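You operate a simulated robot arm through the tools that you are given. There is no shell and no other tool.

You are at the controls of a simulated two-armed robot. One attempt, no reset.

JOB
Clear the foam box, wipe its muddy patch and pull its strap tight.
Fine: in that order; seed box and green cloth end on the table; the box is held steady with the other hand at the lever. What is to be rubbed or washed off counts as gone when no trace of it is left.

Only the result counts: the job must be done as asked and must still hold three seconds after the hand-in. Knocking over, shifting, dropping, spilling or breaking anything else fails it. Flat cloth is picked up by pressing the open fingertips on it (5 to 10 N) and closing them slowly along it; thin cloth reads only 2 to 8 mm in the jaws.

ROBOT AND FRAMES
Two 6-joint arms with two-finger grippers on one trunk, on a base that moves. Base frame: it is fixed to the floor where the robot stands at the start and does not move with it; the origin is under the middle of the robot, x ahead of it, y to its left, z up. Readings come in cm, degrees, newtons and seconds.
The left shoulder is at the start at [6, 14.3, 82.5], the right one opposite. With the tool pointing down near the work surface each hand reaches from about 20 to 70 cm from the robot's upright axis, wherever it stands, measured 20 degrees to its own side. Places, roughly: foam box with a strap [300, 50, 75]; folding table [290, 30, 70]; green cloth [350, 50, 75]; green seed box [300, 50, 100]; orange strap lever [280, 50, 90]; yellow clip box [250, 25, 75]. Payload 2.45 kg a hand.
The tool frame of a hand sits at the grasp point between the pads (the TCP): z along the fingers, y along the line on which they close. The tips reach 2.6 cm beyond it. The gripper opens to 9.6 cm; its body begins 6.9 cm behind the TCP.
Orientation is that of the tool frame in the base frame, as [roll, pitch, yaw] about the fixed x, y, z axes, in that order (R = Rz(yaw) Ry(pitch) Rx(roll)). With the fingers straight down and closing along the base's y, the tool's x points along the base's -x, its y along +y and its z along -z.

CONTROLS
- The arms move only by the tool send_rows. It takes "left_plan", "right_plan" or both (then of equal length, played together; a hand with none holds still); each is text: rows parted by semicolons, each of 7 numbers parted by spaces: the turn, a rotation vector about the tool's x, y, z in rad, then the shift along the tool's x, y, z in cm, then the opening, from 0 (shut) to 1 (fully open). In form: rx ry rz x y z claw; .... A call has 1 to 20 rows; each row is the pose to reach, as a shift and turn from the pose commanded when the call began, along the tool's axes at that moment. Rows are played at 5 a second. More than 5 cm and 8.6 degrees between two rows, or a gripper value outside its range, and nothing of the call is played. A pose out of reach is approached as far as the arm can. The call stops where the force on the tool passes 70 N (or 10 N more than at its start, if that is more) or the arm is blocked; 0.2 s more then pass. Each finger travels about 7.99 cm/s and halts on what it meets, pressing with about 23 N; the grip force reading is that of the motor and also rises with nothing between the fingers. The clock runs only during rows and for 0.2 s after the last one: add rows that repeat a pose to give the fingers time. It gives the time, the measured TCP pose, the force on the tool (base axes), the opening and the grip force at its end, in the units of the frame above (readings bear some noise), with the torque about the TCP (base axes, N m) and any sound that the robot's microphone picked up.
- Cameras (640 x 400 px; columns grow to the right, rows downward): "scene" is now at [13.51, 0.11, 144.49]; the picture's right is [0.11, -0.99, 0.00], its down [-0.64, -0.07, -0.77] and it looks along [0.76, 0.08, -0.64] (base axes); focal length 279 px, centre (320, 200). "left" rides on the left gripper at [8.2, -0.3, -9.8] in its tool frame; the picture's right is [0.04, 1.00, 0.00], its down [-0.73, 0.03, -0.68] and it looks along [-0.68, 0.03, 0.73] (tool axes); focal length 256 px, centre (320, 200). "right" rides on the right gripper at [8.2, 0.3, -9.8] in its tool frame; the picture's right is [-0.04, 1.00, 0.00], its down [-0.73, -0.03, -0.68] and it looks along [-0.68, -0.03, 0.73] (tool axes); focal length 256 px, centre (320, 200). There is no depth. A picture from a camera that has moved, and an enlarged one, comes with that camera's place and axes in the base frame and with its lens. The place of the scene camera against the robot may be out by one fixed shift of up to 1.8 cm in any direction.
- get_image(camera): a new picture of that camera. It takes no simulated time.
- move_column(by): slides the trunk up (or, below 0, down) by that many cm; the arms and the scene camera ride with it, the base frame stays. It gives what a move gives, with no picture.
- drive_base(legs): drives the robot by 1 to 6 legs, each [ahead, turn to the left] in cm and degrees, along the robot's own axes; the way and the turn of a leg run together, so that a leg with both is an arc; at most 150 cm and 180 degrees a leg. The arms and the cameras ride along, it lands a little off, and it stops where it bumps. It gives what a move gives.
- pan_tilt(pan, tilt): turns the head with the scene camera to pan (to the left, within 86 degrees either way) and tilt (down, from -29 to 69), counted from straight ahead of the robot. It gives what a move gives.
- inspect(camera, box): a new picture of the part [left, top, right, bottom] of that camera's present view, enlarged. It takes no simulated time.
- job_done(): hands the job in; it is judged then, once.

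Nothing tells you exact positions but the pictures and the camera data. Unless the task says otherwise, let go and move clear before handing in.

The tools are called after ">>>" as a command line: name --argument value ..., lists and objects as JSON in quotes. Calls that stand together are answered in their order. send_rows: Moves the arms, as the interface text tells. Its arguments: {"type":"object","properties":{"left_plan":{"type":"string"},"right_plan":{"type":"string"}},"required":[]} The other tools are called the same way: move_column (by) moves the trunk up or down; drive_base (legs) drives the base; pan_tilt (pan, tilt) turns the head that bears the scene camera; get_image (camera) takes a picture; inspect (camera, box) takes an enlarged picture of a part of a camera's view; job_done () hands the job in.

At the start:

```text
t: 0.0
left_eef_pos: [39.36, 19.33, 115.22]
left_orientation: [180.0, 0.0, 180.0]
left_force: [-0.4, -0.6, 0.4]
left_moment: [0.0, -0.02, -0.01]
left_opening: 9.58
left_gripper_force: 0.0
right_eef_pos: [45.24, -16.22, 106.51]
right_orientation: [180.0, 0.0, -180.0]
right_force: [-0.2, 0.2, -0.3]
right_moment: [-0.03, -0.01, 0.02]
right_opening: 9.6
right_gripper_force: 0.1
trunk travel left (down, up): [-45.0, 14.0]
robot x, y, heading: [0.08, -0.17, -0.1]
head pan, tilt (commanded): [6.3, 40.0]
```

scene: 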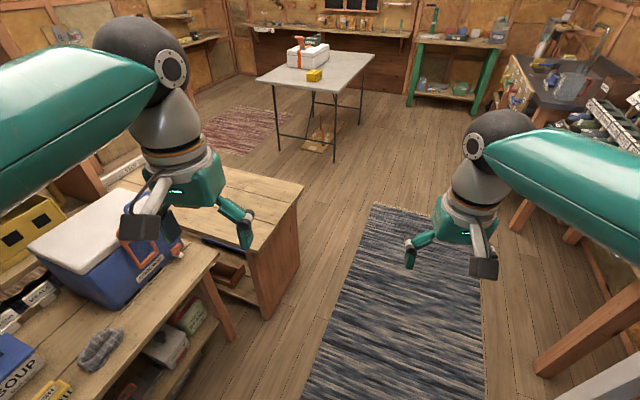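
right: 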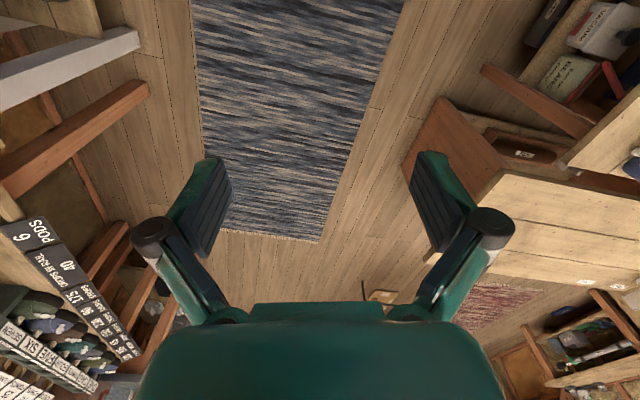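
left: 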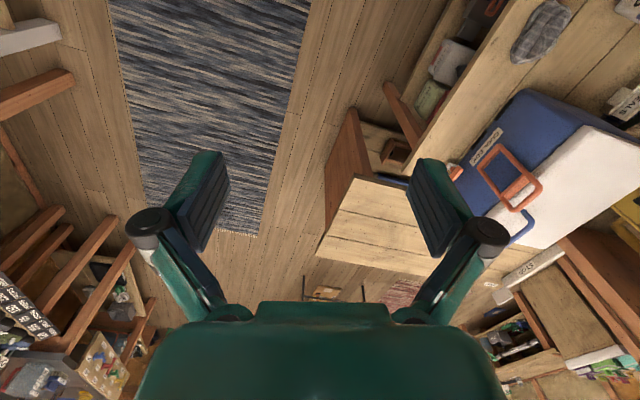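

I see a workshop with a folding table ahead carrying a white foam box with an orange strap, and a yellow clip box near its edge. I'll look closer at the table first.

>>> inspect --camera "scene" --box '[240, 20, 400, 120]'

>>> get_image --camera "scene"

```text
4.00 times, centred on (320, 70) of scene
camera zoom: at [13.51, 0.11, 144.49], right [0.11, -0.99, 0.0], down [-0.64, -0.07, -0.77], along [0.76, 0.08, -0.64], focal length 1115 px, centre (320, 720)
```

zoom: 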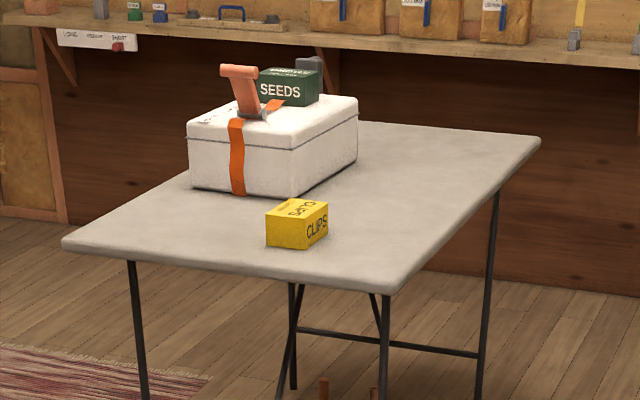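

```text
taken
camera scene: at [13.51, 0.11, 144.49], right [0.11, -0.99, 0.0], down [-0.64, -0.07, -0.77], along [0.76, 0.08, -0.64], focal length 279 px, centre (320, 200)
```

scene: 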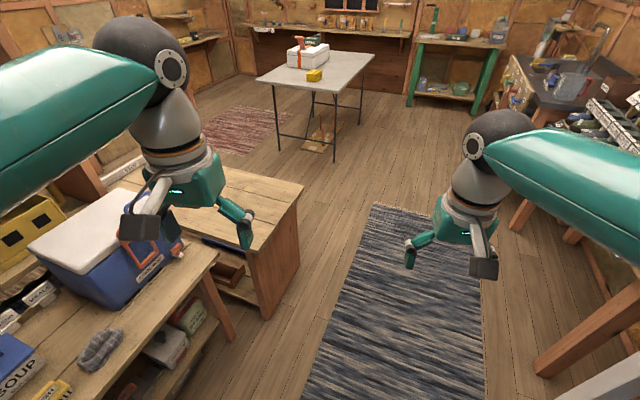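

I take the table to be turned by about -15°, with its left long edge running close past the foam box. Before driving I want to see the clear space left of the table and the floor nearby.

>>> pan_tilt --pan 30 --tilt 25

>>> get_image --camera "scene"

>>> pan_tilt --pan 0 --tilt 60

>>> get_image --camera "scene"

```text
t: 0.9
left_eef_pos: [39.28, 19.3, 115.38]
left_orientation: [-180.0, 0.1, 179.9]
left_force: [0.3, 0.6, 0.0]
left_moment: [0.02, 0.0, 0.01]
left_opening: 9.58
left_gripper_force: 0.1
right_eef_pos: [45.24, -16.1, 106.62]
right_orientation: [179.9, -0.1, 179.9]
right_force: [0.1, -1.2, 0.5]
right_moment: [0.0, -0.02, 0.01]
right_opening: 9.61
right_gripper_force: 0.1
trunk travel left (down, up): [-45.0, 14.0]
robot x, y, heading: [0.07, -0.01, -0.0]
head pan, tilt (commanded): [30.0, 25.0]
```

```text
taken
camera scene: at [13.04, 3.77, 146.81], right [0.5, -0.87, 0.0], down [-0.37, -0.21, -0.91], along [0.78, 0.45, -0.42], focal length 279 px, centre (320, 200)
```

scene: 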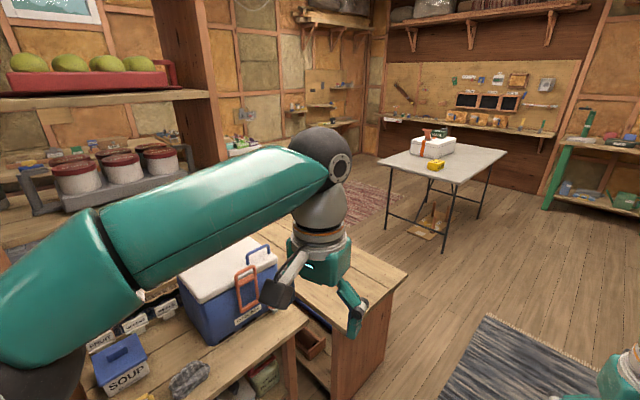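

```text
t: 1.9
left_eef_pos: [39.3, 19.36, 115.31]
left_orientation: [179.9, 0.0, -180.0]
left_force: [-0.4, -0.2, -0.2]
left_moment: [-0.02, 0.0, -0.01]
left_opening: 9.61
left_gripper_force: 0.0
right_eef_pos: [45.17, -16.11, 106.48]
right_orientation: [180.0, 0.0, 180.0]
right_force: [-0.2, 0.1, 0.1]
right_moment: [0.01, -0.02, 0.0]
right_opening: 9.6
right_gripper_force: 0.1
trunk travel left (down, up): [-45.0, 14.0]
robot x, y, heading: [0.19, 0.3, 0.0]
head pan, tilt (commanded): [0.0, 60.0]
```

```text
taken
camera scene: at [11.73, -0.82, 141.82], right [0.0, -1.0, 0.0], down [-0.87, 0.0, -0.5], along [0.5, 0.0, -0.87], focal length 279 px, centre (320, 200)
```

scene: 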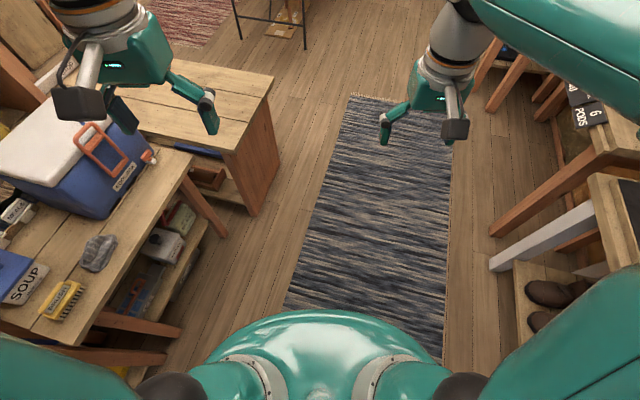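

The desk corner on the left is near (123, 26) on the floor, so I'll swing slightly right of it, then look again.

>>> drive_base --legs '[[0, -13], [135, 0], [0, 63]]'

>>> pan_tilt --pan -20 --tilt 35

>>> get_image --camera "scene"

>>> pan_tilt --pan 20 --tilt 30

>>> get_image --camera "scene"

```text
t: 12.8
left_eef_pos: [144.72, 12.64, 115.35]
left_orientation: [180.0, -0.1, -130.0]
left_force: [0.3, 0.8, 0.1]
left_moment: [-0.05, -0.01, 0.0]
left_opening: 9.63
left_gripper_force: 0.2
right_eef_pos: [175.72, -5.73, 106.59]
right_orientation: [-179.9, -0.1, -130.2]
right_force: [0.3, -0.1, 0.1]
right_moment: [-0.03, 0.02, 0.0]
right_opening: 9.61
right_gripper_force: 0.1
trunk travel left (down, up): [-45.0, 14.0]
robot x, y, heading: [137.62, -32.96, 49.9]
head pan, tilt (commanded): [0.0, 60.0]
```

```text
t: 13.7
left_eef_pos: [144.84, 12.59, 115.31]
left_orientation: [-180.0, 0.1, -130.3]
left_force: [0.8, 0.2, -0.1]
left_moment: [-0.03, -0.06, -0.04]
left_opening: 9.61
left_gripper_force: 0.0
right_eef_pos: [175.69, -5.65, 106.7]
right_orientation: [-180.0, -0.1, -130.1]
right_force: [-0.6, -0.7, 0.1]
right_moment: [-0.04, -0.02, -0.01]
right_opening: 9.58
right_gripper_force: 0.0
trunk travel left (down, up): [-45.0, 14.0]
robot x, y, heading: [137.23, -32.41, 49.6]
head pan, tilt (commanded): [-20.0, 35.0]
```

```text
taken
camera scene: at [147.87, -24.44, 145.23], right [0.5, -0.87, 0.0], down [-0.5, -0.29, -0.82], along [0.71, 0.41, -0.57], focal length 279 px, centre (320, 200)
```

scene: 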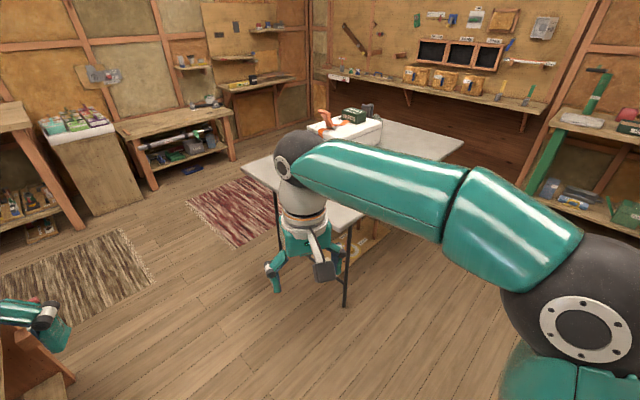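

```text
t: 14.8
left_eef_pos: [144.74, 12.46, 115.47]
left_orientation: [179.9, -0.1, -130.1]
left_force: [0.2, 0.1, 0.1]
left_moment: [-0.02, -0.04, 0.0]
left_opening: 9.61
left_gripper_force: 0.1
right_eef_pos: [175.63, -5.78, 106.63]
right_orientation: [180.0, 0.0, -130.0]
right_force: [-1.0, 0.3, 1.0]
right_moment: [0.04, 0.04, -0.02]
right_opening: 9.59
right_gripper_force: 0.1
trunk travel left (down, up): [-45.0, 14.0]
robot x, y, heading: [137.34, -32.47, 49.8]
head pan, tilt (commanded): [20.0, 30.0]
```

```text
taken
camera scene: at [143.44, -20.39, 146.02], right [0.94, -0.35, 0.0], down [-0.17, -0.47, -0.87], along [0.3, 0.81, -0.5], focal length 279 px, centre (320, 200)
```

scene: 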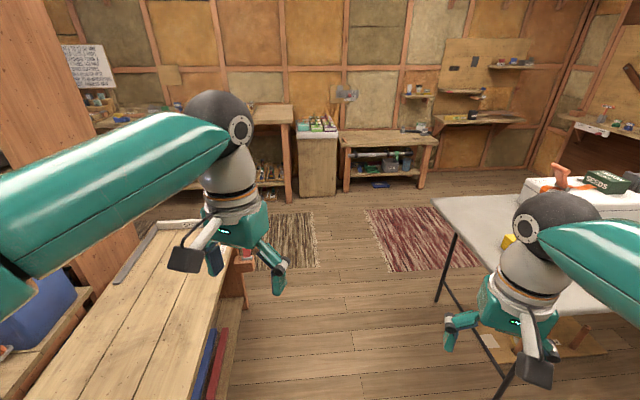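

The area left of the table (x 240–370, y 90–220) is clear floor and rug. I'll drive around the table's near-left corner, ending well back from the left edge and facing it.

>>> drive_base --legs '[[95, 0], [0, 25], [110, 0], [0, -73], [105, 0], [0, -107]]'

>>> pan_tilt --pan 0 --tilt 35

>>> get_image --camera "scene"

```text
t: 30.8
left_eef_pos: [267.24, 171.14, 115.48]
left_orientation: [179.9, 0.0, -176.3]
left_force: [-0.2, 0.2, -0.4]
left_moment: [0.06, -0.02, 0.03]
left_opening: 9.62
left_gripper_force: 0.0
right_eef_pos: [275.37, 136.18, 106.49]
right_orientation: [179.9, -0.1, -176.4]
right_force: [0.3, -0.8, 1.0]
right_moment: [0.03, 0.02, -0.01]
right_opening: 9.61
right_gripper_force: 0.1
trunk travel left (down, up): [-45.0, 14.0]
robot x, y, heading: [229.23, 150.09, 1.7]
head pan, tilt (commanded): [20.0, 30.0]
stopped in leg 5: the robot was blocked; the commanded pose is now the measured one
```

```text
t: 31.6
left_eef_pos: [267.2, 171.44, 115.63]
left_orientation: [-180.0, -0.1, -176.3]
left_force: [-0.4, 0.4, 0.2]
left_moment: [0.02, -0.01, -0.02]
left_opening: 9.59
left_gripper_force: 0.1
right_eef_pos: [275.32, 136.39, 106.8]
right_orientation: [-180.0, -0.1, -176.3]
right_force: [0.3, -0.8, 0.9]
right_moment: [-0.01, 0.04, 0.0]
right_opening: 9.59
right_gripper_force: 0.0
trunk travel left (down, up): [-45.0, 14.0]
robot x, y, heading: [228.93, 149.4, 1.4]
head pan, tilt (commanded): [0.0, 35.0]
```

```text
taken
camera scene: at [243.02, 149.56, 145.24], right [0.03, -1.0, 0.0], down [-0.57, -0.01, -0.82], along [0.82, 0.02, -0.57], focal length 279 px, centre (320, 200)
```

scene: 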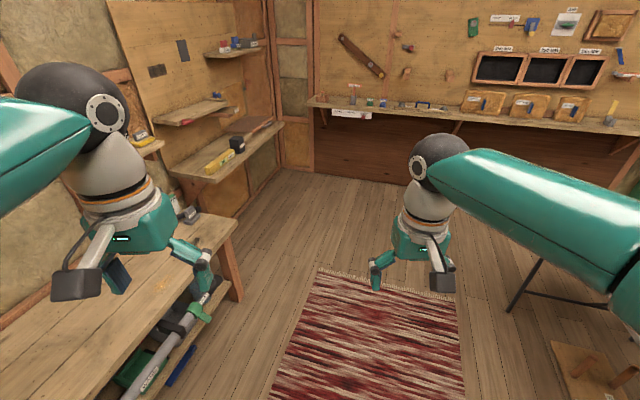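

The base stopped early in leg 5, at about (229, 149). I need to see what is near the base and arms before moving again.

>>> pan_tilt --pan 0 --tilt 69

>>> get_image --camera "scene"

>>> get_image --camera "left"

>>> get_image --camera "right"

>>> pan_tilt --pan 80 --tilt 50

>>> get_image --camera "scene"

>>> pan_tilt --pan -60 --tilt 45

>>> get_image --camera "scene"

```text
t: 32.6
left_eef_pos: [267.07, 171.4, 115.48]
left_orientation: [179.9, 0.0, -176.4]
left_force: [-1.0, 0.3, 0.5]
left_moment: [0.03, 0.01, 0.01]
left_opening: 9.61
left_gripper_force: 0.0
right_eef_pos: [275.34, 136.39, 106.77]
right_orientation: [-179.9, -0.1, -176.3]
right_force: [0.2, 0.9, 0.3]
right_moment: [-0.01, 0.02, -0.04]
right_opening: 9.59
right_gripper_force: 0.1
trunk travel left (down, up): [-45.0, 14.0]
robot x, y, heading: [229.59, 149.64, 1.7]
head pan, tilt (commanded): [0.0, 68.8]
```

```text
taken
camera scene: at [239.79, 149.47, 140.88], right [0.03, -1.0, 0.0], down [-0.93, -0.02, -0.36], along [0.36, 0.01, -0.93], focal length 279 px, centre (320, 200)
```

scene: 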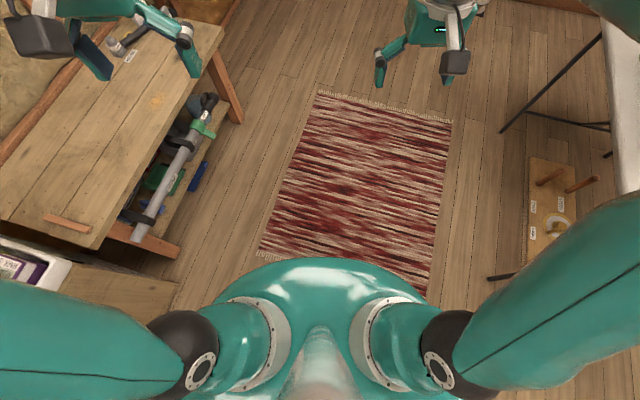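

```text
taken
camera left: at [259.05, 170.53, 125.05], right [-0.1, 0.99, 0.0], down [0.73, 0.08, 0.68], along [0.68, 0.07, -0.73], focal length 256 px, centre (320, 200)
```

left: 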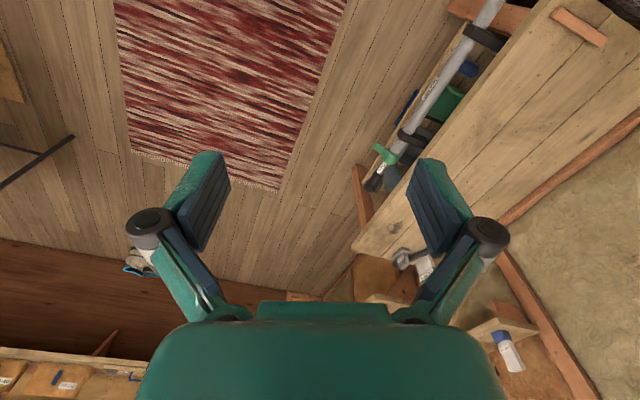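

```text
taken
camera right: at [267.11, 136.18, 116.47], right [-0.02, 1.0, 0.0], down [0.73, 0.02, 0.68], along [0.68, 0.02, -0.74], focal length 256 px, centre (320, 200)
```

right: 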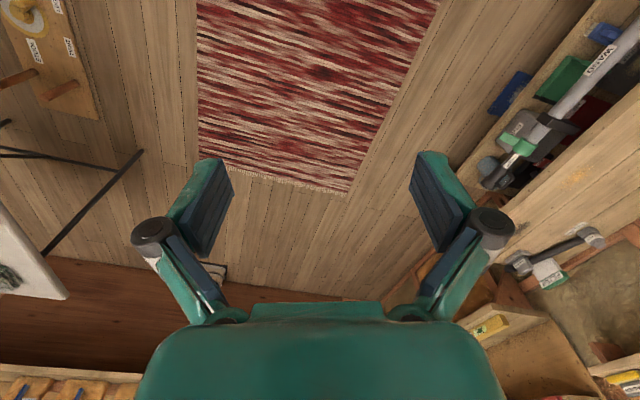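

```text
t: 34.1
left_eef_pos: [267.21, 171.32, 115.5]
left_orientation: [180.0, 0.0, -176.3]
left_force: [0.0, 0.3, -0.8]
left_moment: [0.0, 0.03, 0.02]
left_opening: 9.58
left_gripper_force: 0.1
right_eef_pos: [275.36, 136.5, 106.7]
right_orientation: [180.0, -0.1, -176.3]
right_force: [-0.6, -0.6, 0.9]
right_moment: [0.01, -0.01, -0.01]
right_opening: 9.61
right_gripper_force: 0.1
trunk travel left (down, up): [-45.0, 14.0]
robot x, y, heading: [229.59, 149.97, 1.3]
head pan, tilt (commanded): [80.0, 50.0]
```

```text
taken
camera scene: at [235.35, 156.94, 143.07], right [0.99, -0.15, 0.0], down [-0.12, -0.76, -0.64], along [0.1, 0.64, -0.77], focal length 279 px, centre (320, 200)
```

scene: 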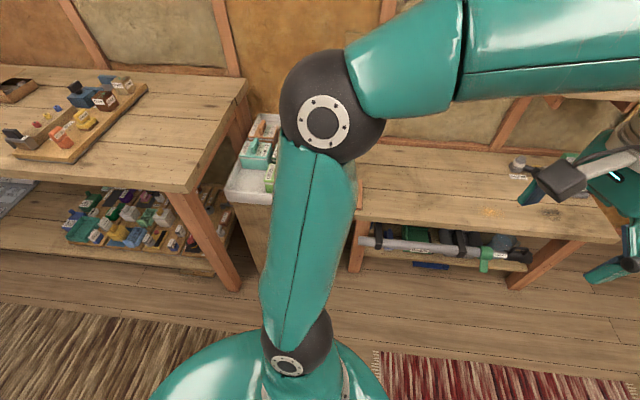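

```text
t: 36.4
left_eef_pos: [267.06, 171.39, 115.5]
left_orientation: [179.9, 0.0, -176.3]
left_force: [-0.1, 0.8, 0.0]
left_moment: [0.01, 0.02, 0.02]
left_opening: 9.58
left_gripper_force: 0.1
right_eef_pos: [275.28, 136.42, 106.76]
right_orientation: [179.9, -0.1, -176.2]
right_force: [0.3, 0.3, -0.5]
right_moment: [-0.01, 0.0, -0.02]
right_opening: 9.59
right_gripper_force: 0.1
trunk travel left (down, up): [-45.0, 14.0]
robot x, y, heading: [228.79, 150.16, 1.3]
head pan, tilt (commanded): [-60.0, 45.0]
```

```text
taken
camera scene: at [238.44, 142.39, 143.76], right [-0.85, -0.52, 0.0], down [-0.37, 0.6, -0.71], along [0.37, -0.6, -0.71], focal length 279 px, centre (320, 200)
```

scene: 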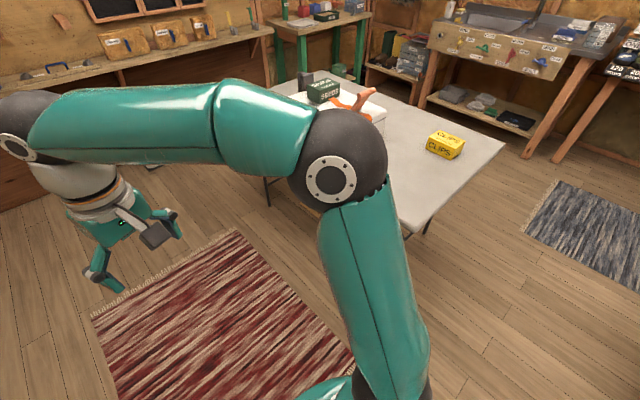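

The arms seem clear of everything, so the blockage may be low at the base. I'll look straight down around the base on both sides.

>>> pan_tilt --pan 45 --tilt 69

>>> get_image --camera "scene"

>>> pan_tilt --pan -45 --tilt 69

>>> get_image --camera "scene"

>>> pan_tilt --pan 86 --tilt 20

>>> get_image --camera "scene"

```text
t: 38.2
left_eef_pos: [267.14, 171.41, 115.42]
left_orientation: [-180.0, 0.0, -176.3]
left_force: [-0.3, -0.2, -0.7]
left_moment: [-0.01, 0.0, 0.0]
left_opening: 9.57
left_gripper_force: 0.0
right_eef_pos: [275.31, 136.55, 106.75]
right_orientation: [180.0, 0.0, -176.2]
right_force: [0.7, 0.0, 0.0]
right_moment: [0.01, 0.01, 0.02]
right_opening: 9.6
right_gripper_force: 0.1
trunk travel left (down, up): [-45.0, 14.0]
robot x, y, heading: [229.26, 149.84, 1.4]
head pan, tilt (commanded): [45.0, 68.8]
```

```text
taken
camera scene: at [238.06, 153.38, 140.87], right [0.72, -0.69, 0.0], down [-0.64, -0.67, -0.36], along [0.25, 0.26, -0.93], focal length 279 px, centre (320, 200)
```

scene: 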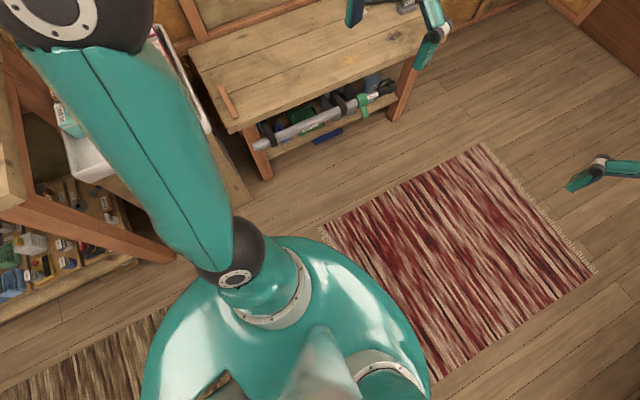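

```text
t: 39.8
left_eef_pos: [267.15, 171.36, 115.58]
left_orientation: [179.9, 0.0, -176.3]
left_force: [0.0, -0.7, 0.2]
left_moment: [-0.01, 0.0, -0.01]
left_opening: 9.6
left_gripper_force: 0.0
right_eef_pos: [275.19, 136.48, 106.61]
right_orientation: [179.9, -0.1, -176.3]
right_force: [0.9, 0.9, -0.7]
right_moment: [0.01, 0.02, 0.02]
right_opening: 9.63
right_gripper_force: 0.0
trunk travel left (down, up): [-45.0, 14.0]
robot x, y, heading: [229.0, 150.28, 1.2]
head pan, tilt (commanded): [-45.0, 68.8]
```

```text
taken
camera scene: at [238.25, 145.48, 140.87], right [-0.69, -0.72, 0.0], down [-0.68, 0.64, -0.36], along [0.26, -0.25, -0.93], focal length 279 px, centre (320, 200)
```

scene: 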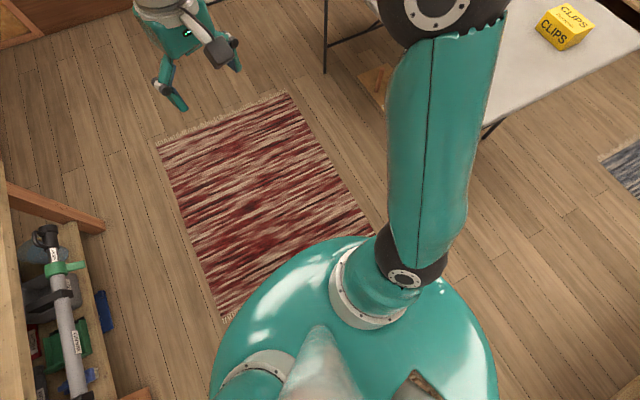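

```text
t: 42.0
left_eef_pos: [267.15, 171.5, 115.5]
left_orientation: [179.9, 0.0, -176.3]
left_force: [0.1, -0.1, -0.4]
left_moment: [0.02, -0.02, 0.0]
left_opening: 9.63
left_gripper_force: 0.0
right_eef_pos: [275.27, 136.38, 106.69]
right_orientation: [-180.0, -0.1, -176.3]
right_force: [-0.6, -0.1, 0.0]
right_moment: [-0.02, 0.0, -0.01]
right_opening: 9.6
right_gripper_force: 0.0
trunk travel left (down, up): [-45.0, 14.0]
robot x, y, heading: [229.05, 149.65, 1.7]
head pan, tilt (commanded): [85.9, 20.0]
```

```text
taken
camera scene: at [234.63, 158.63, 147.63], right [1.0, -0.05, 0.0], down [-0.02, -0.34, -0.94], along [0.04, 0.94, -0.34], focal length 279 px, centre (320, 200)
```

scene: 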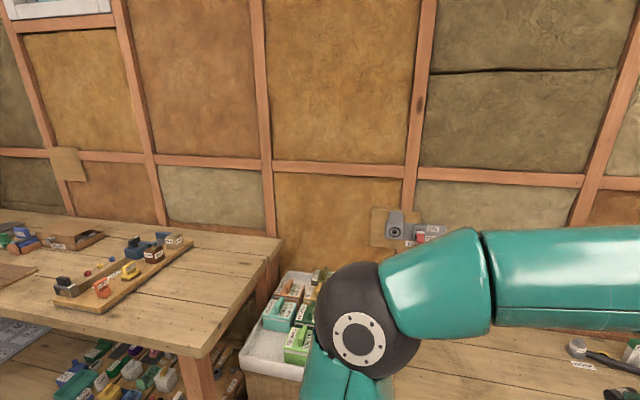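

Nothing obvious touches the robot; only the rug edge is close to the base. I'll try a short careful move ahead to find out whether it is really blocked there.

>>> drive_base --legs '[[-6, 0]]'

>>> drive_base --legs '[[0, -15], [8, 0]]'

```text
t: 42.9
left_eef_pos: [260.81, 171.29, 115.62]
left_orientation: [180.0, 0.1, -176.3]
left_force: [-0.9, 0.3, -0.5]
left_moment: [0.0, -0.05, -0.03]
left_opening: 9.6
left_gripper_force: 0.1
right_eef_pos: [269.05, 136.17, 106.77]
right_orientation: [180.0, 0.0, -176.4]
right_force: [0.0, -0.5, -0.3]
right_moment: [0.0, -0.09, -0.01]
right_opening: 9.62
right_gripper_force: 0.1
trunk travel left (down, up): [-45.0, 14.0]
robot x, y, heading: [222.91, 150.06, 1.3]
head pan, tilt (commanded): [85.9, 20.0]
```

```text
t: 45.0
left_eef_pos: [273.33, 158.67, 115.47]
left_orientation: [-179.9, -0.1, 168.9]
left_force: [1.2, -0.7, 1.1]
left_moment: [0.04, 0.05, 0.02]
left_opening: 9.59
left_gripper_force: 0.0
right_eef_pos: [272.18, 122.9, 106.64]
right_orientation: [179.8, -0.2, 168.9]
right_force: [0.0, -0.3, -0.7]
right_moment: [0.02, 0.02, 0.0]
right_opening: 9.62
right_gripper_force: 0.0
trunk travel left (down, up): [-45.0, 14.0]
robot x, y, heading: [231.4, 148.01, -13.4]
head pan, tilt (commanded): [85.9, 20.0]
```

It moved past the earlier stop when heading about -13°. I'll continue ahead in moderate steps.

>>> drive_base --legs '[[15, 0]]'

>>> pan_tilt --pan 0 --tilt 50

>>> get_image --camera "scene"

```text
t: 46.4
left_eef_pos: [288.2, 155.3, 115.47]
left_orientation: [-180.0, -0.1, 168.9]
left_force: [1.1, 0.1, 0.2]
left_moment: [0.03, 0.02, -0.05]
left_opening: 9.59
left_gripper_force: 0.1
right_eef_pos: [287.05, 119.52, 106.64]
right_orientation: [180.0, -0.2, 168.9]
right_force: [0.6, 0.2, -0.3]
right_moment: [0.02, 0.04, -0.03]
right_opening: 9.6
right_gripper_force: 0.2
trunk travel left (down, up): [-45.0, 14.0]
robot x, y, heading: [245.8, 144.43, -13.3]
head pan, tilt (commanded): [85.9, 20.0]
```

```text
t: 48.0
left_eef_pos: [287.94, 155.48, 115.52]
left_orientation: [180.0, 0.0, 168.9]
left_force: [0.5, 0.4, 0.8]
left_moment: [0.0, 0.0, -0.02]
left_opening: 9.63
left_gripper_force: 0.0
right_eef_pos: [286.78, 119.58, 106.8]
right_orientation: [180.0, -0.1, 168.8]
right_force: [-0.3, 0.3, 0.8]
right_moment: [-0.01, 0.02, 0.02]
right_opening: 9.59
right_gripper_force: 0.0
trunk travel left (down, up): [-45.0, 14.0]
robot x, y, heading: [245.85, 144.81, -13.3]
head pan, tilt (commanded): [0.0, 50.0]
```

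```text
taken
camera scene: at [258.22, 140.77, 143.07], right [-0.23, -0.97, 0.0], down [-0.75, 0.18, -0.64], along [0.63, -0.15, -0.77], focal length 279 px, centre (320, 200)
```

scene: 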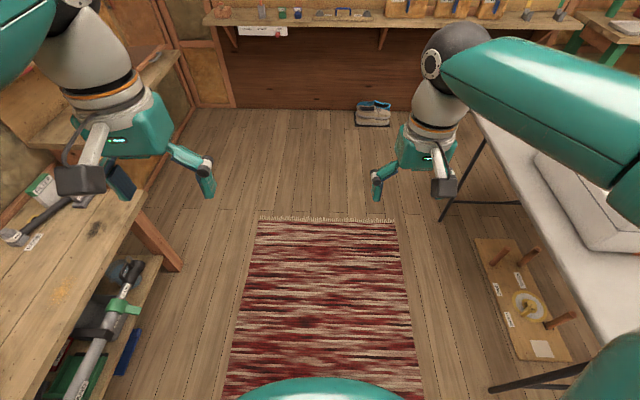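

The way ahead is clear now and the earlier stop wasn't the rug. I'll drive along the table's left edge to abreast of the box and turn to face it, staying 65 cm back from the edge.

>>> drive_base --legs '[[92, 0], [0, -91]]'

>>> get_image --camera "scene"

>>> pan_tilt --pan 0 --tilt 38

>>> get_image --camera "scene"

```text
t: 56.5
left_eef_pos: [353.17, 83.15, 115.77]
left_orientation: [179.9, 0.0, 88.8]
left_force: [-0.4, -0.3, -0.1]
left_moment: [0.01, -0.04, 0.01]
left_opening: 9.6
left_gripper_force: 0.1
right_eef_pos: [317.55, 78.11, 106.85]
right_orientation: [179.9, -0.2, 88.8]
right_force: [-0.4, -0.1, -1.6]
right_moment: [-0.02, -0.06, 0.0]
right_opening: 9.62
right_gripper_force: 0.0
trunk travel left (down, up): [-45.0, 14.0]
robot x, y, heading: [340.68, 122.95, -95.4]
head pan, tilt (commanded): [0.0, 50.0]
stopped in leg 2: the robot was blocked; the commanded pose is now the measured one
```

```text
taken
camera scene: at [338.27, 108.09, 143.05], right [-1.0, 0.09, 0.0], down [0.07, 0.76, -0.64], along [-0.06, -0.64, -0.77], focal length 279 px, centre (320, 200)
```

scene: 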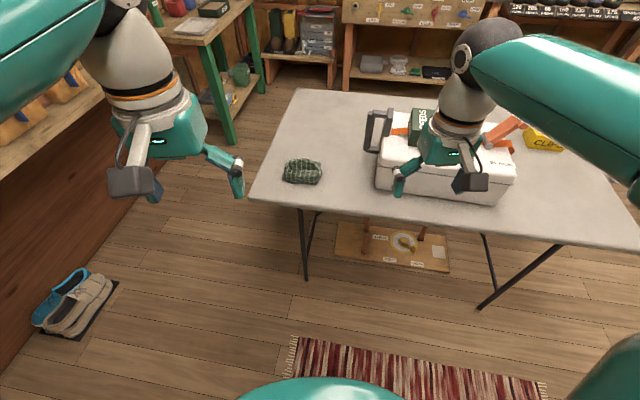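

```text
t: 57.2
left_eef_pos: [353.31, 83.16, 115.77]
left_orientation: [180.0, 0.1, 88.8]
left_force: [0.2, 0.0, -0.4]
left_moment: [0.01, -0.02, -0.02]
left_opening: 9.58
left_gripper_force: 0.1
right_eef_pos: [317.78, 77.98, 106.87]
right_orientation: [180.0, 0.0, 88.8]
right_force: [0.3, 0.4, 0.3]
right_moment: [0.0, -0.01, -0.02]
right_opening: 9.62
right_gripper_force: 0.0
trunk travel left (down, up): [-45.0, 14.0]
robot x, y, heading: [340.58, 122.74, -95.4]
head pan, tilt (commanded): [0.0, 38.0]
```

```text
taken
camera scene: at [338.4, 107.26, 144.78], right [-1.0, 0.09, 0.0], down [0.06, 0.61, -0.79], along [-0.07, -0.78, -0.62], focal length 279 px, centre (320, 200)
```

scene: 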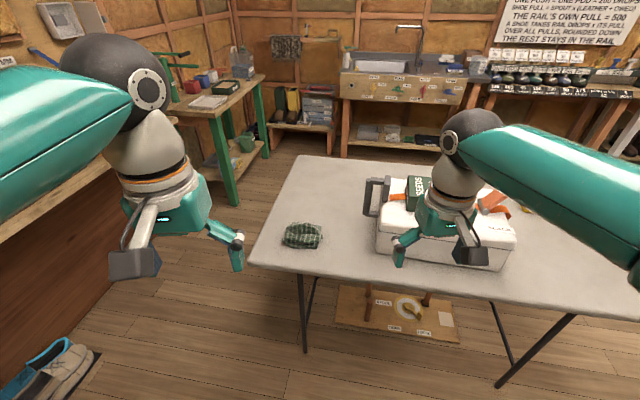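

The turn stopped 9° short although nothing visible touches the robot. I see the green cloth on the table's end and the box with strap; I'll try a small further turn.

>>> drive_base --legs '[[0, -8]]'

>>> pan_tilt --pan -15 --tilt 40

>>> get_image --camera "scene"

```text
t: 58.2
left_eef_pos: [347.72, 81.68, 115.92]
left_orientation: [-179.9, 0.1, 80.9]
left_force: [-0.3, -0.1, 0.4]
left_moment: [-0.01, 0.0, 0.01]
left_opening: 9.61
left_gripper_force: 0.1
right_eef_pos: [311.71, 81.6, 106.9]
right_orientation: [179.9, -0.1, 80.9]
right_force: [0.5, -0.1, 0.9]
right_moment: [0.04, -0.04, 0.0]
right_opening: 9.62
right_gripper_force: 0.1
trunk travel left (down, up): [-45.0, 14.0]
robot x, y, heading: [341.37, 122.6, -103.3]
head pan, tilt (commanded): [0.0, 38.0]
```

```text
t: 59.0
left_eef_pos: [347.76, 81.68, 115.83]
left_orientation: [-180.0, 0.1, 80.8]
left_force: [-0.2, -0.7, 0.2]
left_moment: [-0.01, -0.03, -0.01]
left_opening: 9.62
left_gripper_force: 0.1
right_eef_pos: [311.8, 81.57, 106.93]
right_orientation: [180.0, -0.1, 80.7]
right_force: [0.2, 0.5, -0.6]
right_moment: [-0.02, 0.0, 0.03]
right_opening: 9.61
right_gripper_force: 0.1
trunk travel left (down, up): [-45.0, 14.0]
robot x, y, heading: [341.14, 122.85, -103.3]
head pan, tilt (commanded): [-15.0, 40.0]
```

```text
taken
camera scene: at [334.93, 108.36, 144.49], right [-0.88, 0.47, 0.0], down [0.3, 0.57, -0.77], along [-0.36, -0.67, -0.64], focal length 279 px, centre (320, 200)
```

scene: 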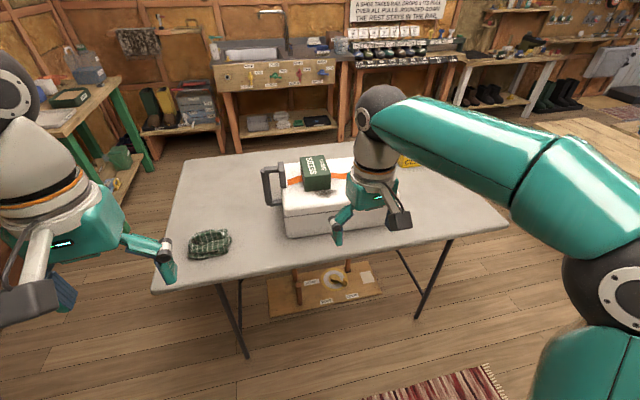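

The turn went through. Now I can see the whole table: cloth on its near-left part, the box with a grey handle on its +x end. I'll zoom in on the box and the cloth.

>>> inspect --camera "scene" --box '[240, 130, 440, 255]'

>>> inspect --camera "scene" --box '[150, 200, 310, 300]'

>>> get_image --camera "right"

>>> get_image --camera "left"

```text
3.20 times, centred on (340, 192) of scene
camera zoom: at [334.93, 108.36, 144.49], right [-0.88, 0.47, 0.0], down [0.3, 0.57, -0.77], along [-0.36, -0.67, -0.64], focal length 892 px, centre (256, 224)
```

zoom: 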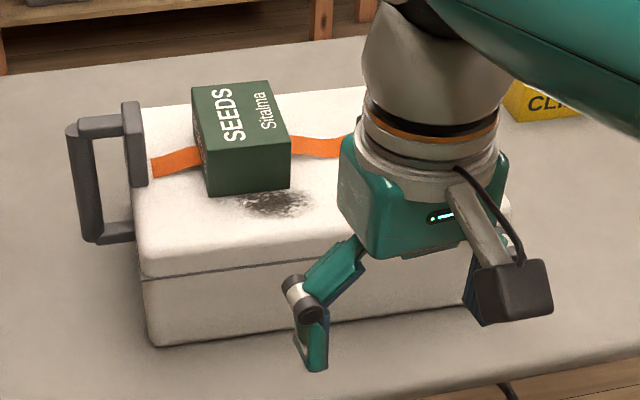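

```text
4.00 times, centred on (230, 250) of scene
camera zoom: at [334.93, 108.36, 144.49], right [-0.88, 0.47, 0.0], down [0.3, 0.57, -0.77], along [-0.36, -0.67, -0.64], focal length 1115 px, centre (680, 0)
```

zoom: 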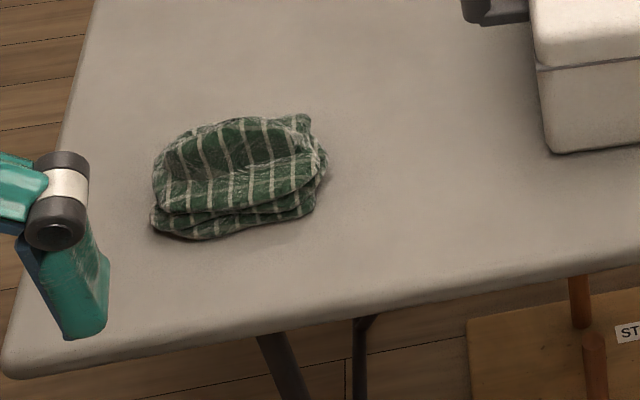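

```text
taken
camera right: at [313.4, 89.6, 116.72], right [0.98, -0.2, 0.0], down [-0.15, -0.72, 0.68], along [-0.13, -0.66, -0.74], focal length 256 px, centre (320, 200)
```

right: 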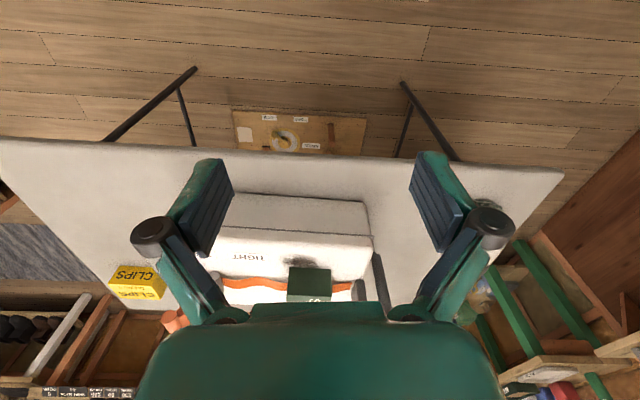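

```text
taken
camera left: at [348.76, 89.84, 125.31], right [0.99, -0.12, 0.0], down [-0.09, -0.73, 0.68], along [-0.08, -0.68, -0.73], focal length 256 px, centre (320, 200)
```

left: 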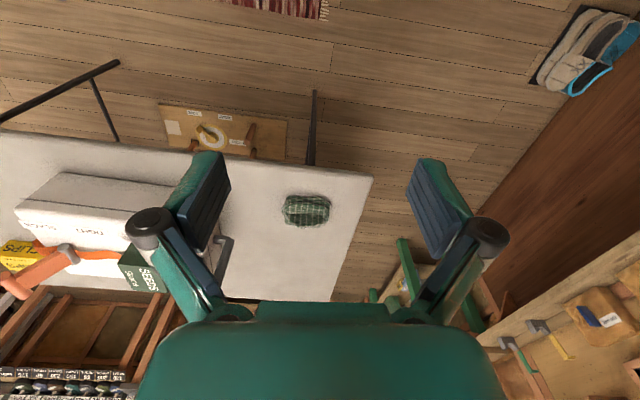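

The muddy patch is on the lid beside the seed box; the seed box sits on the strap. I'll swing the right hand aside to get a clear view of the box and lever.

>>> send_rows --right_plan "0 0 0 1 -4.5 -1 1; 0 0 0 2 -9 -2 1; 0 0 0 3 -13.5 -3 1; 0 0 0 4 -18 -4 1; 0 0 0 5 -22.5 -5 1; 0 0 0 6 -27 -6 1; 0 0 0 6 -27 -6 1"

>>> get_image --camera "scene"

>>> inspect --camera "scene" --box '[250, 130, 410, 230]'

>>> get_image --camera "right"

```text
t: 60.6
left_eef_pos: [347.82, 81.65, 115.82]
left_orientation: [-180.0, 0.1, 80.9]
left_force: [1.2, 0.2, -0.4]
left_moment: [0.01, 0.0, -0.02]
left_opening: 9.61
left_gripper_force: 0.0
right_eef_pos: [286.02, 92.03, 112.9]
right_orientation: [-179.9, -0.1, 80.9]
right_force: [-0.1, -0.1, -0.2]
right_moment: [-0.04, 0.0, -0.02]
right_opening: 9.6
right_gripper_force: 0.1
trunk travel left (down, up): [-45.0, 14.0]
robot x, y, heading: [341.72, 122.75, -103.2]
head pan, tilt (commanded): [-15.0, 40.0]
```

```text
taken
camera scene: at [334.95, 108.38, 144.49], right [-0.88, 0.47, 0.0], down [0.3, 0.57, -0.77], along [-0.36, -0.67, -0.64], focal length 279 px, centre (320, 200)
```

scene: 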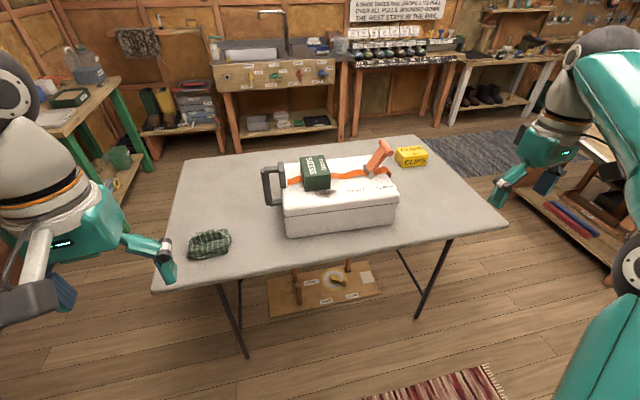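

```text
4.00 times, centred on (330, 180) of scene
camera zoom: at [334.95, 108.38, 144.49], right [-0.88, 0.47, 0.0], down [0.3, 0.57, -0.77], along [-0.36, -0.67, -0.64], focal length 1115 px, centre (280, 280)
```

zoom: 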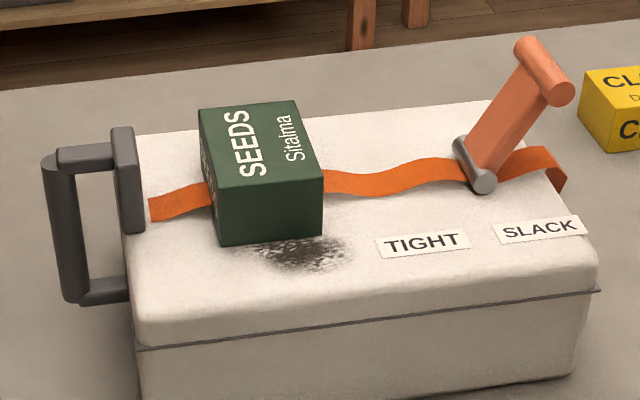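

```text
taken
camera right: at [287.57, 99.9, 122.73], right [0.98, -0.2, 0.0], down [-0.15, -0.72, 0.68], along [-0.13, -0.66, -0.74], focal length 256 px, centre (320, 200)
```

right: 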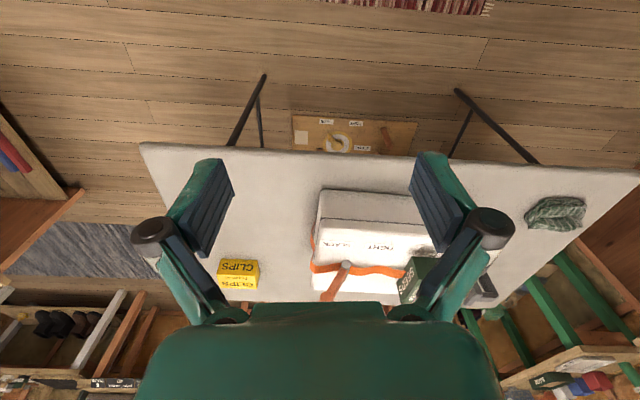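

Lid top is about z 87.7; box spans roughly e 254–293 along the table's long axis, mud beside the seeds, lever leaning to SLACK (must swing toward TIGHT, i.e. +x side), handle on the +x end. Cloth is near (338.5, 37.6). I'll move in closer to about 38 cm from the table edge.

>>> drive_base --legs '[[0, -24.5], [33, 0], [0, 22.5]]'

>>> pan_tilt --pan -5 --tilt 50

>>> get_image --camera "scene"

>>> get_image --camera "left"

>>> get_image --camera "right"

```text
t: 65.5
left_eef_pos: [326.08, 55.36, 115.9]
left_orientation: [-180.0, 0.2, 79.0]
left_force: [-0.2, 0.5, 0.1]
left_moment: [0.04, 0.01, -0.01]
left_opening: 9.58
left_gripper_force: 0.1
right_eef_pos: [264.77, 67.47, 112.98]
right_orientation: [-179.8, -0.1, 78.9]
right_force: [0.0, -0.2, 0.5]
right_moment: [0.01, 0.01, 0.01]
right_opening: 9.58
right_gripper_force: 0.0
trunk travel left (down, up): [-45.0, 14.0]
robot x, y, heading: [319.54, 96.87, -105.3]
head pan, tilt (commanded): [-15.0, 40.0]
```

```text
t: 66.3
left_eef_pos: [326.11, 55.37, 115.86]
left_orientation: [-180.0, 0.1, 78.9]
left_force: [-0.3, 0.3, -0.1]
left_moment: [-0.01, -0.01, 0.01]
left_opening: 9.6
left_gripper_force: 0.0
right_eef_pos: [264.68, 67.66, 112.91]
right_orientation: [179.9, 0.0, 78.9]
right_force: [-0.3, 1.1, -0.4]
right_moment: [0.01, -0.03, 0.0]
right_opening: 9.64
right_gripper_force: 0.1
trunk travel left (down, up): [-45.0, 14.0]
robot x, y, heading: [319.81, 96.65, -105.3]
head pan, tilt (commanded): [-5.0, 50.0]
```

```text
taken
camera scene: at [314.34, 82.83, 143.07], right [-0.94, 0.35, 0.0], down [0.27, 0.72, -0.64], along [-0.22, -0.6, -0.77], focal length 279 px, centre (320, 200)
```

scene: 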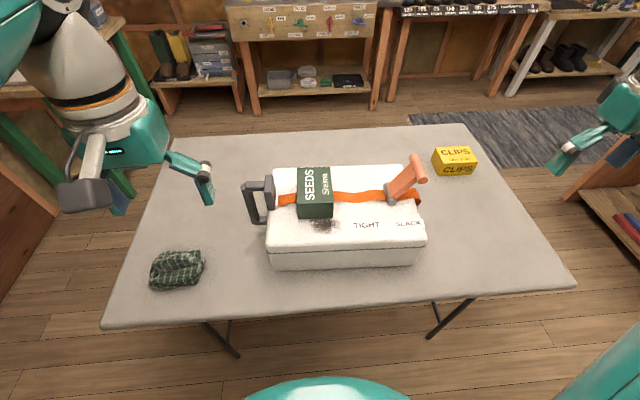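

```text
taken
camera left: at [327.27, 63.39, 125.37], right [0.99, -0.15, 0.0], down [-0.11, -0.72, 0.68], along [-0.1, -0.67, -0.73], focal length 256 px, centre (320, 200)
```

left: 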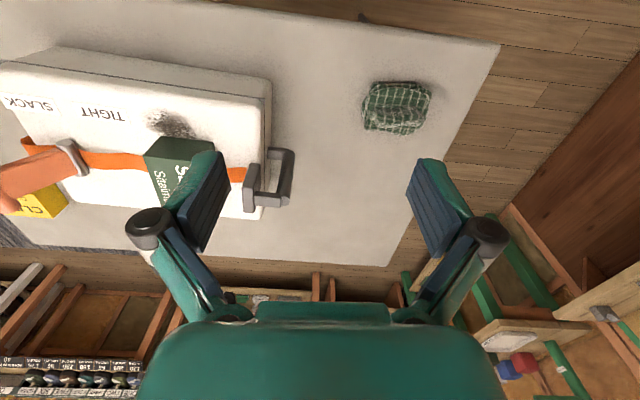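

```text
taken
camera right: at [266.51, 75.46, 122.73], right [0.97, -0.23, 0.0], down [-0.17, -0.72, 0.68], along [-0.16, -0.66, -0.74], focal length 256 px, centre (320, 200)
```

right: 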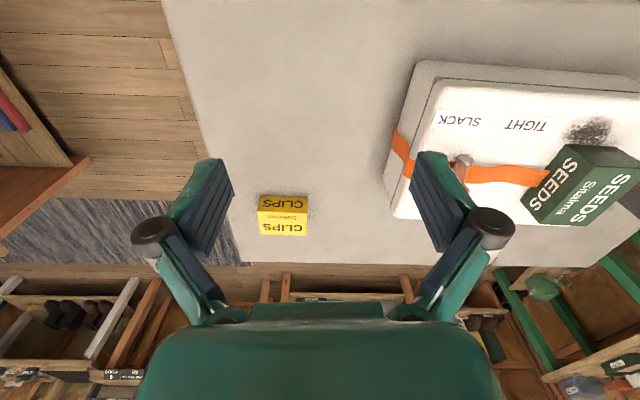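

The robot stands well, about 38 cm from the table edge. I'll take enlarged views of the seed box, lever and handle for measurements.

>>> inspect --camera "scene" --box '[230, 140, 440, 272]'

>>> inspect --camera "left" --box '[0, 40, 320, 240]'

>>> inspect --camera "right" --box '[380, 50, 640, 240]'

>>> inspect --camera "left" --box '[320, 50, 480, 150]'

```text
3.03 times, centred on (335, 206) of scene
camera zoom: at [314.34, 82.83, 143.07], right [-0.94, 0.35, 0.0], down [0.27, 0.72, -0.64], along [-0.22, -0.6, -0.77], focal length 845 px, centre (274, 182)
```

zoom: 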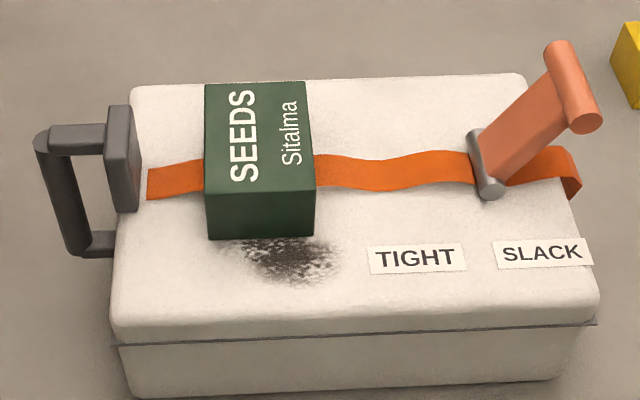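

```text
2.00 times, centred on (160, 140) of left
camera zoom: at [327.27, 63.39, 125.37], right [0.99, -0.15, 0.0], down [-0.11, -0.72, 0.68], along [-0.1, -0.67, -0.73], focal length 512 px, centre (640, 320)
```

zoom: 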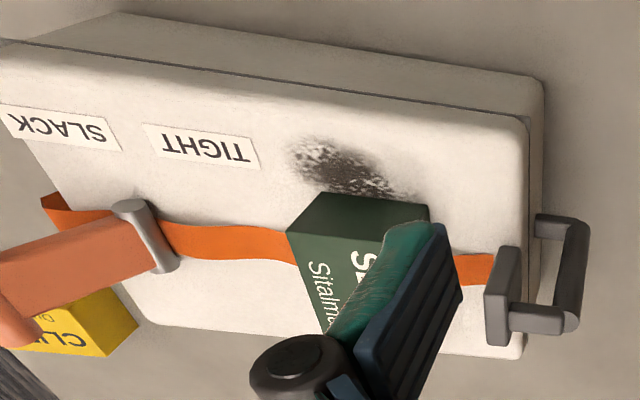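

```text
2.11 times, centred on (510, 145) of right
camera zoom: at [266.51, 75.46, 122.73], right [0.97, -0.23, 0.0], down [-0.17, -0.72, 0.68], along [-0.16, -0.66, -0.74], focal length 539 px, centre (-80, 316)
```

zoom: 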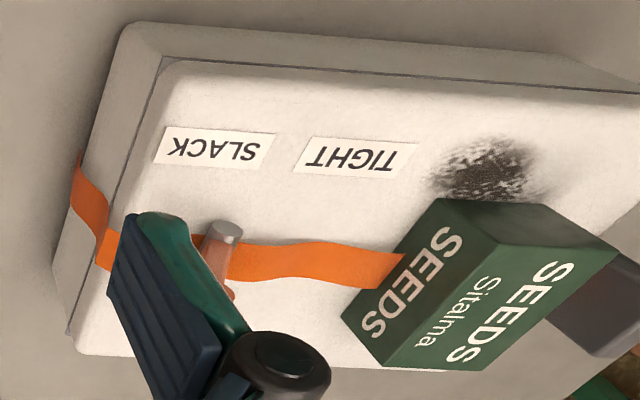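

```text
4.00 times, centred on (400, 100) of left
camera zoom: at [327.27, 63.39, 125.37], right [0.99, -0.15, 0.0], down [-0.11, -0.72, 0.68], along [-0.1, -0.67, -0.73], focal length 1024 px, centre (0, 600)
```

zoom: 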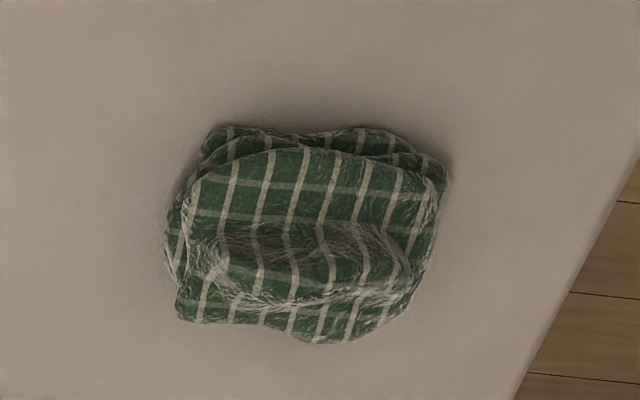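

Measured: seed box top ≈ z 93.7, 8.2 × 11.3 cm, centre (301.0, 40.1), yaw about -16°; lever pin near (283, 48, 89), T-bar near (278, 50, 97). The right hand goes above the seed box, while the left moves out of the way to the left.

>>> send_rows --right_plan "0 0 0.00785 -2.0 4.09 0 1; 0 0 0.0157 -4 8.18 0 1; 0 0 0.02355 -6 12.27 0 1; 0 0 0.0314 -8 16.36 0 1; 0 0 0.03925 -10 20.45 0 1; 0 0 0.0471 -12 24.54 0 1; 0 0 0.05495 -14 28.63 0 1; 0 0 0.0628 -16 32.72 0 1; 0 0 0.07065 -18 36.81 0 1; 0 0 0.0785 -20 40.9 0 1; 0 0 0.0785 -20 40.9 0 1; 0 0 0.0785 -20 40.9 0 1" --left_plan "0 0 0 0 2 0 1; 0 0 0 0 5 0 1; 0 0 0 0 8 0 1; 0 0 0 0 11 0 1; 0 0 0 0 14 0 1; 0 0 0 0 16 0 1; 0 0 0 0 16 0 1; 0 0 0 0 16 0 1; 0 0 0 0 16 0 1; 0 0 0 0 16 0 1; 0 0 0 0 16 0 1; 0 0 0 0 16 0 1"

>>> get_image --camera "scene"

>>> get_image --camera "right"

>>> get_image --camera "left"

```text
t: 68.9
left_eef_pos: [341.73, 52.23, 115.93]
left_orientation: [180.0, 0.0, 79.2]
left_force: [0.4, 0.1, -0.5]
left_moment: [0.01, 0.0, -0.01]
left_opening: 9.61
left_gripper_force: 0.1
right_eef_pos: [299.99, 44.67, 110.48]
right_orientation: [179.9, 0.0, 74.4]
right_force: [-0.8, -1.0, 0.1]
right_moment: [0.0, -0.04, 0.01]
right_opening: 9.6
right_gripper_force: 0.1
right hand out of reach, approached as far as the arm can: row 8, 9, 10, 11, 12
trunk travel left (down, up): [-45.0, 14.0]
robot x, y, heading: [319.41, 96.96, -105.2]
head pan, tilt (commanded): [-5.0, 50.0]
```

```text
taken
camera scene: at [314.38, 82.79, 143.07], right [-0.94, 0.35, 0.0], down [0.26, 0.72, -0.64], along [-0.22, -0.6, -0.77], focal length 279 px, centre (320, 200)
```

scene: 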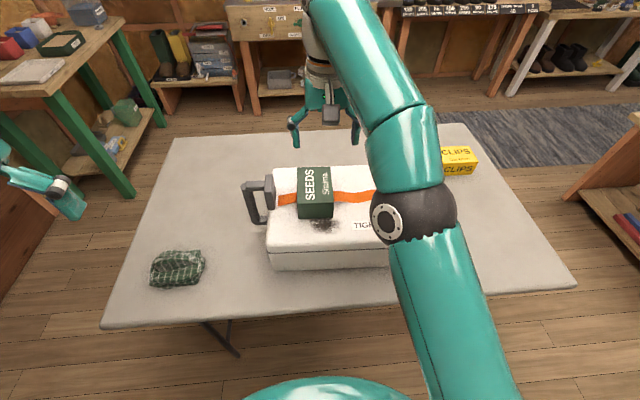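

```text
taken
camera right: at [302.38, 52.41, 120.27], right [0.95, -0.31, 0.0], down [-0.23, -0.7, 0.68], along [-0.21, -0.65, -0.73], focal length 256 px, centre (320, 200)
```

right: 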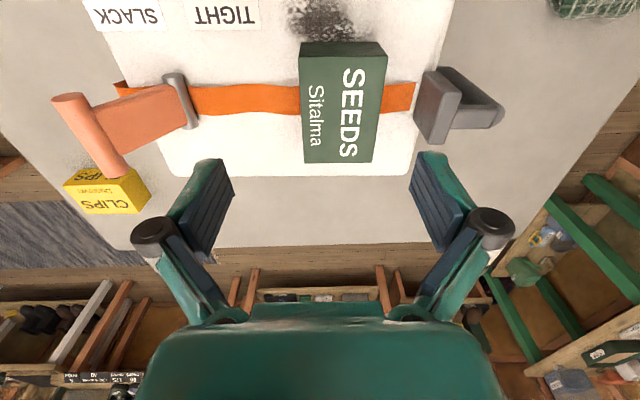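

```text
taken
camera left: at [343.0, 60.27, 125.39], right [0.99, -0.15, 0.0], down [-0.11, -0.72, 0.68], along [-0.1, -0.67, -0.73], focal length 256 px, centre (320, 200)
```

left: 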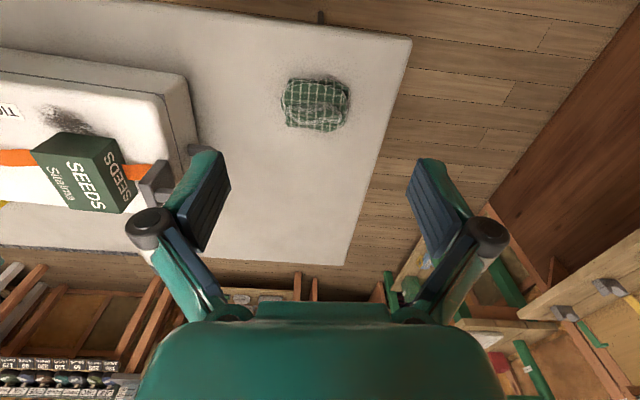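

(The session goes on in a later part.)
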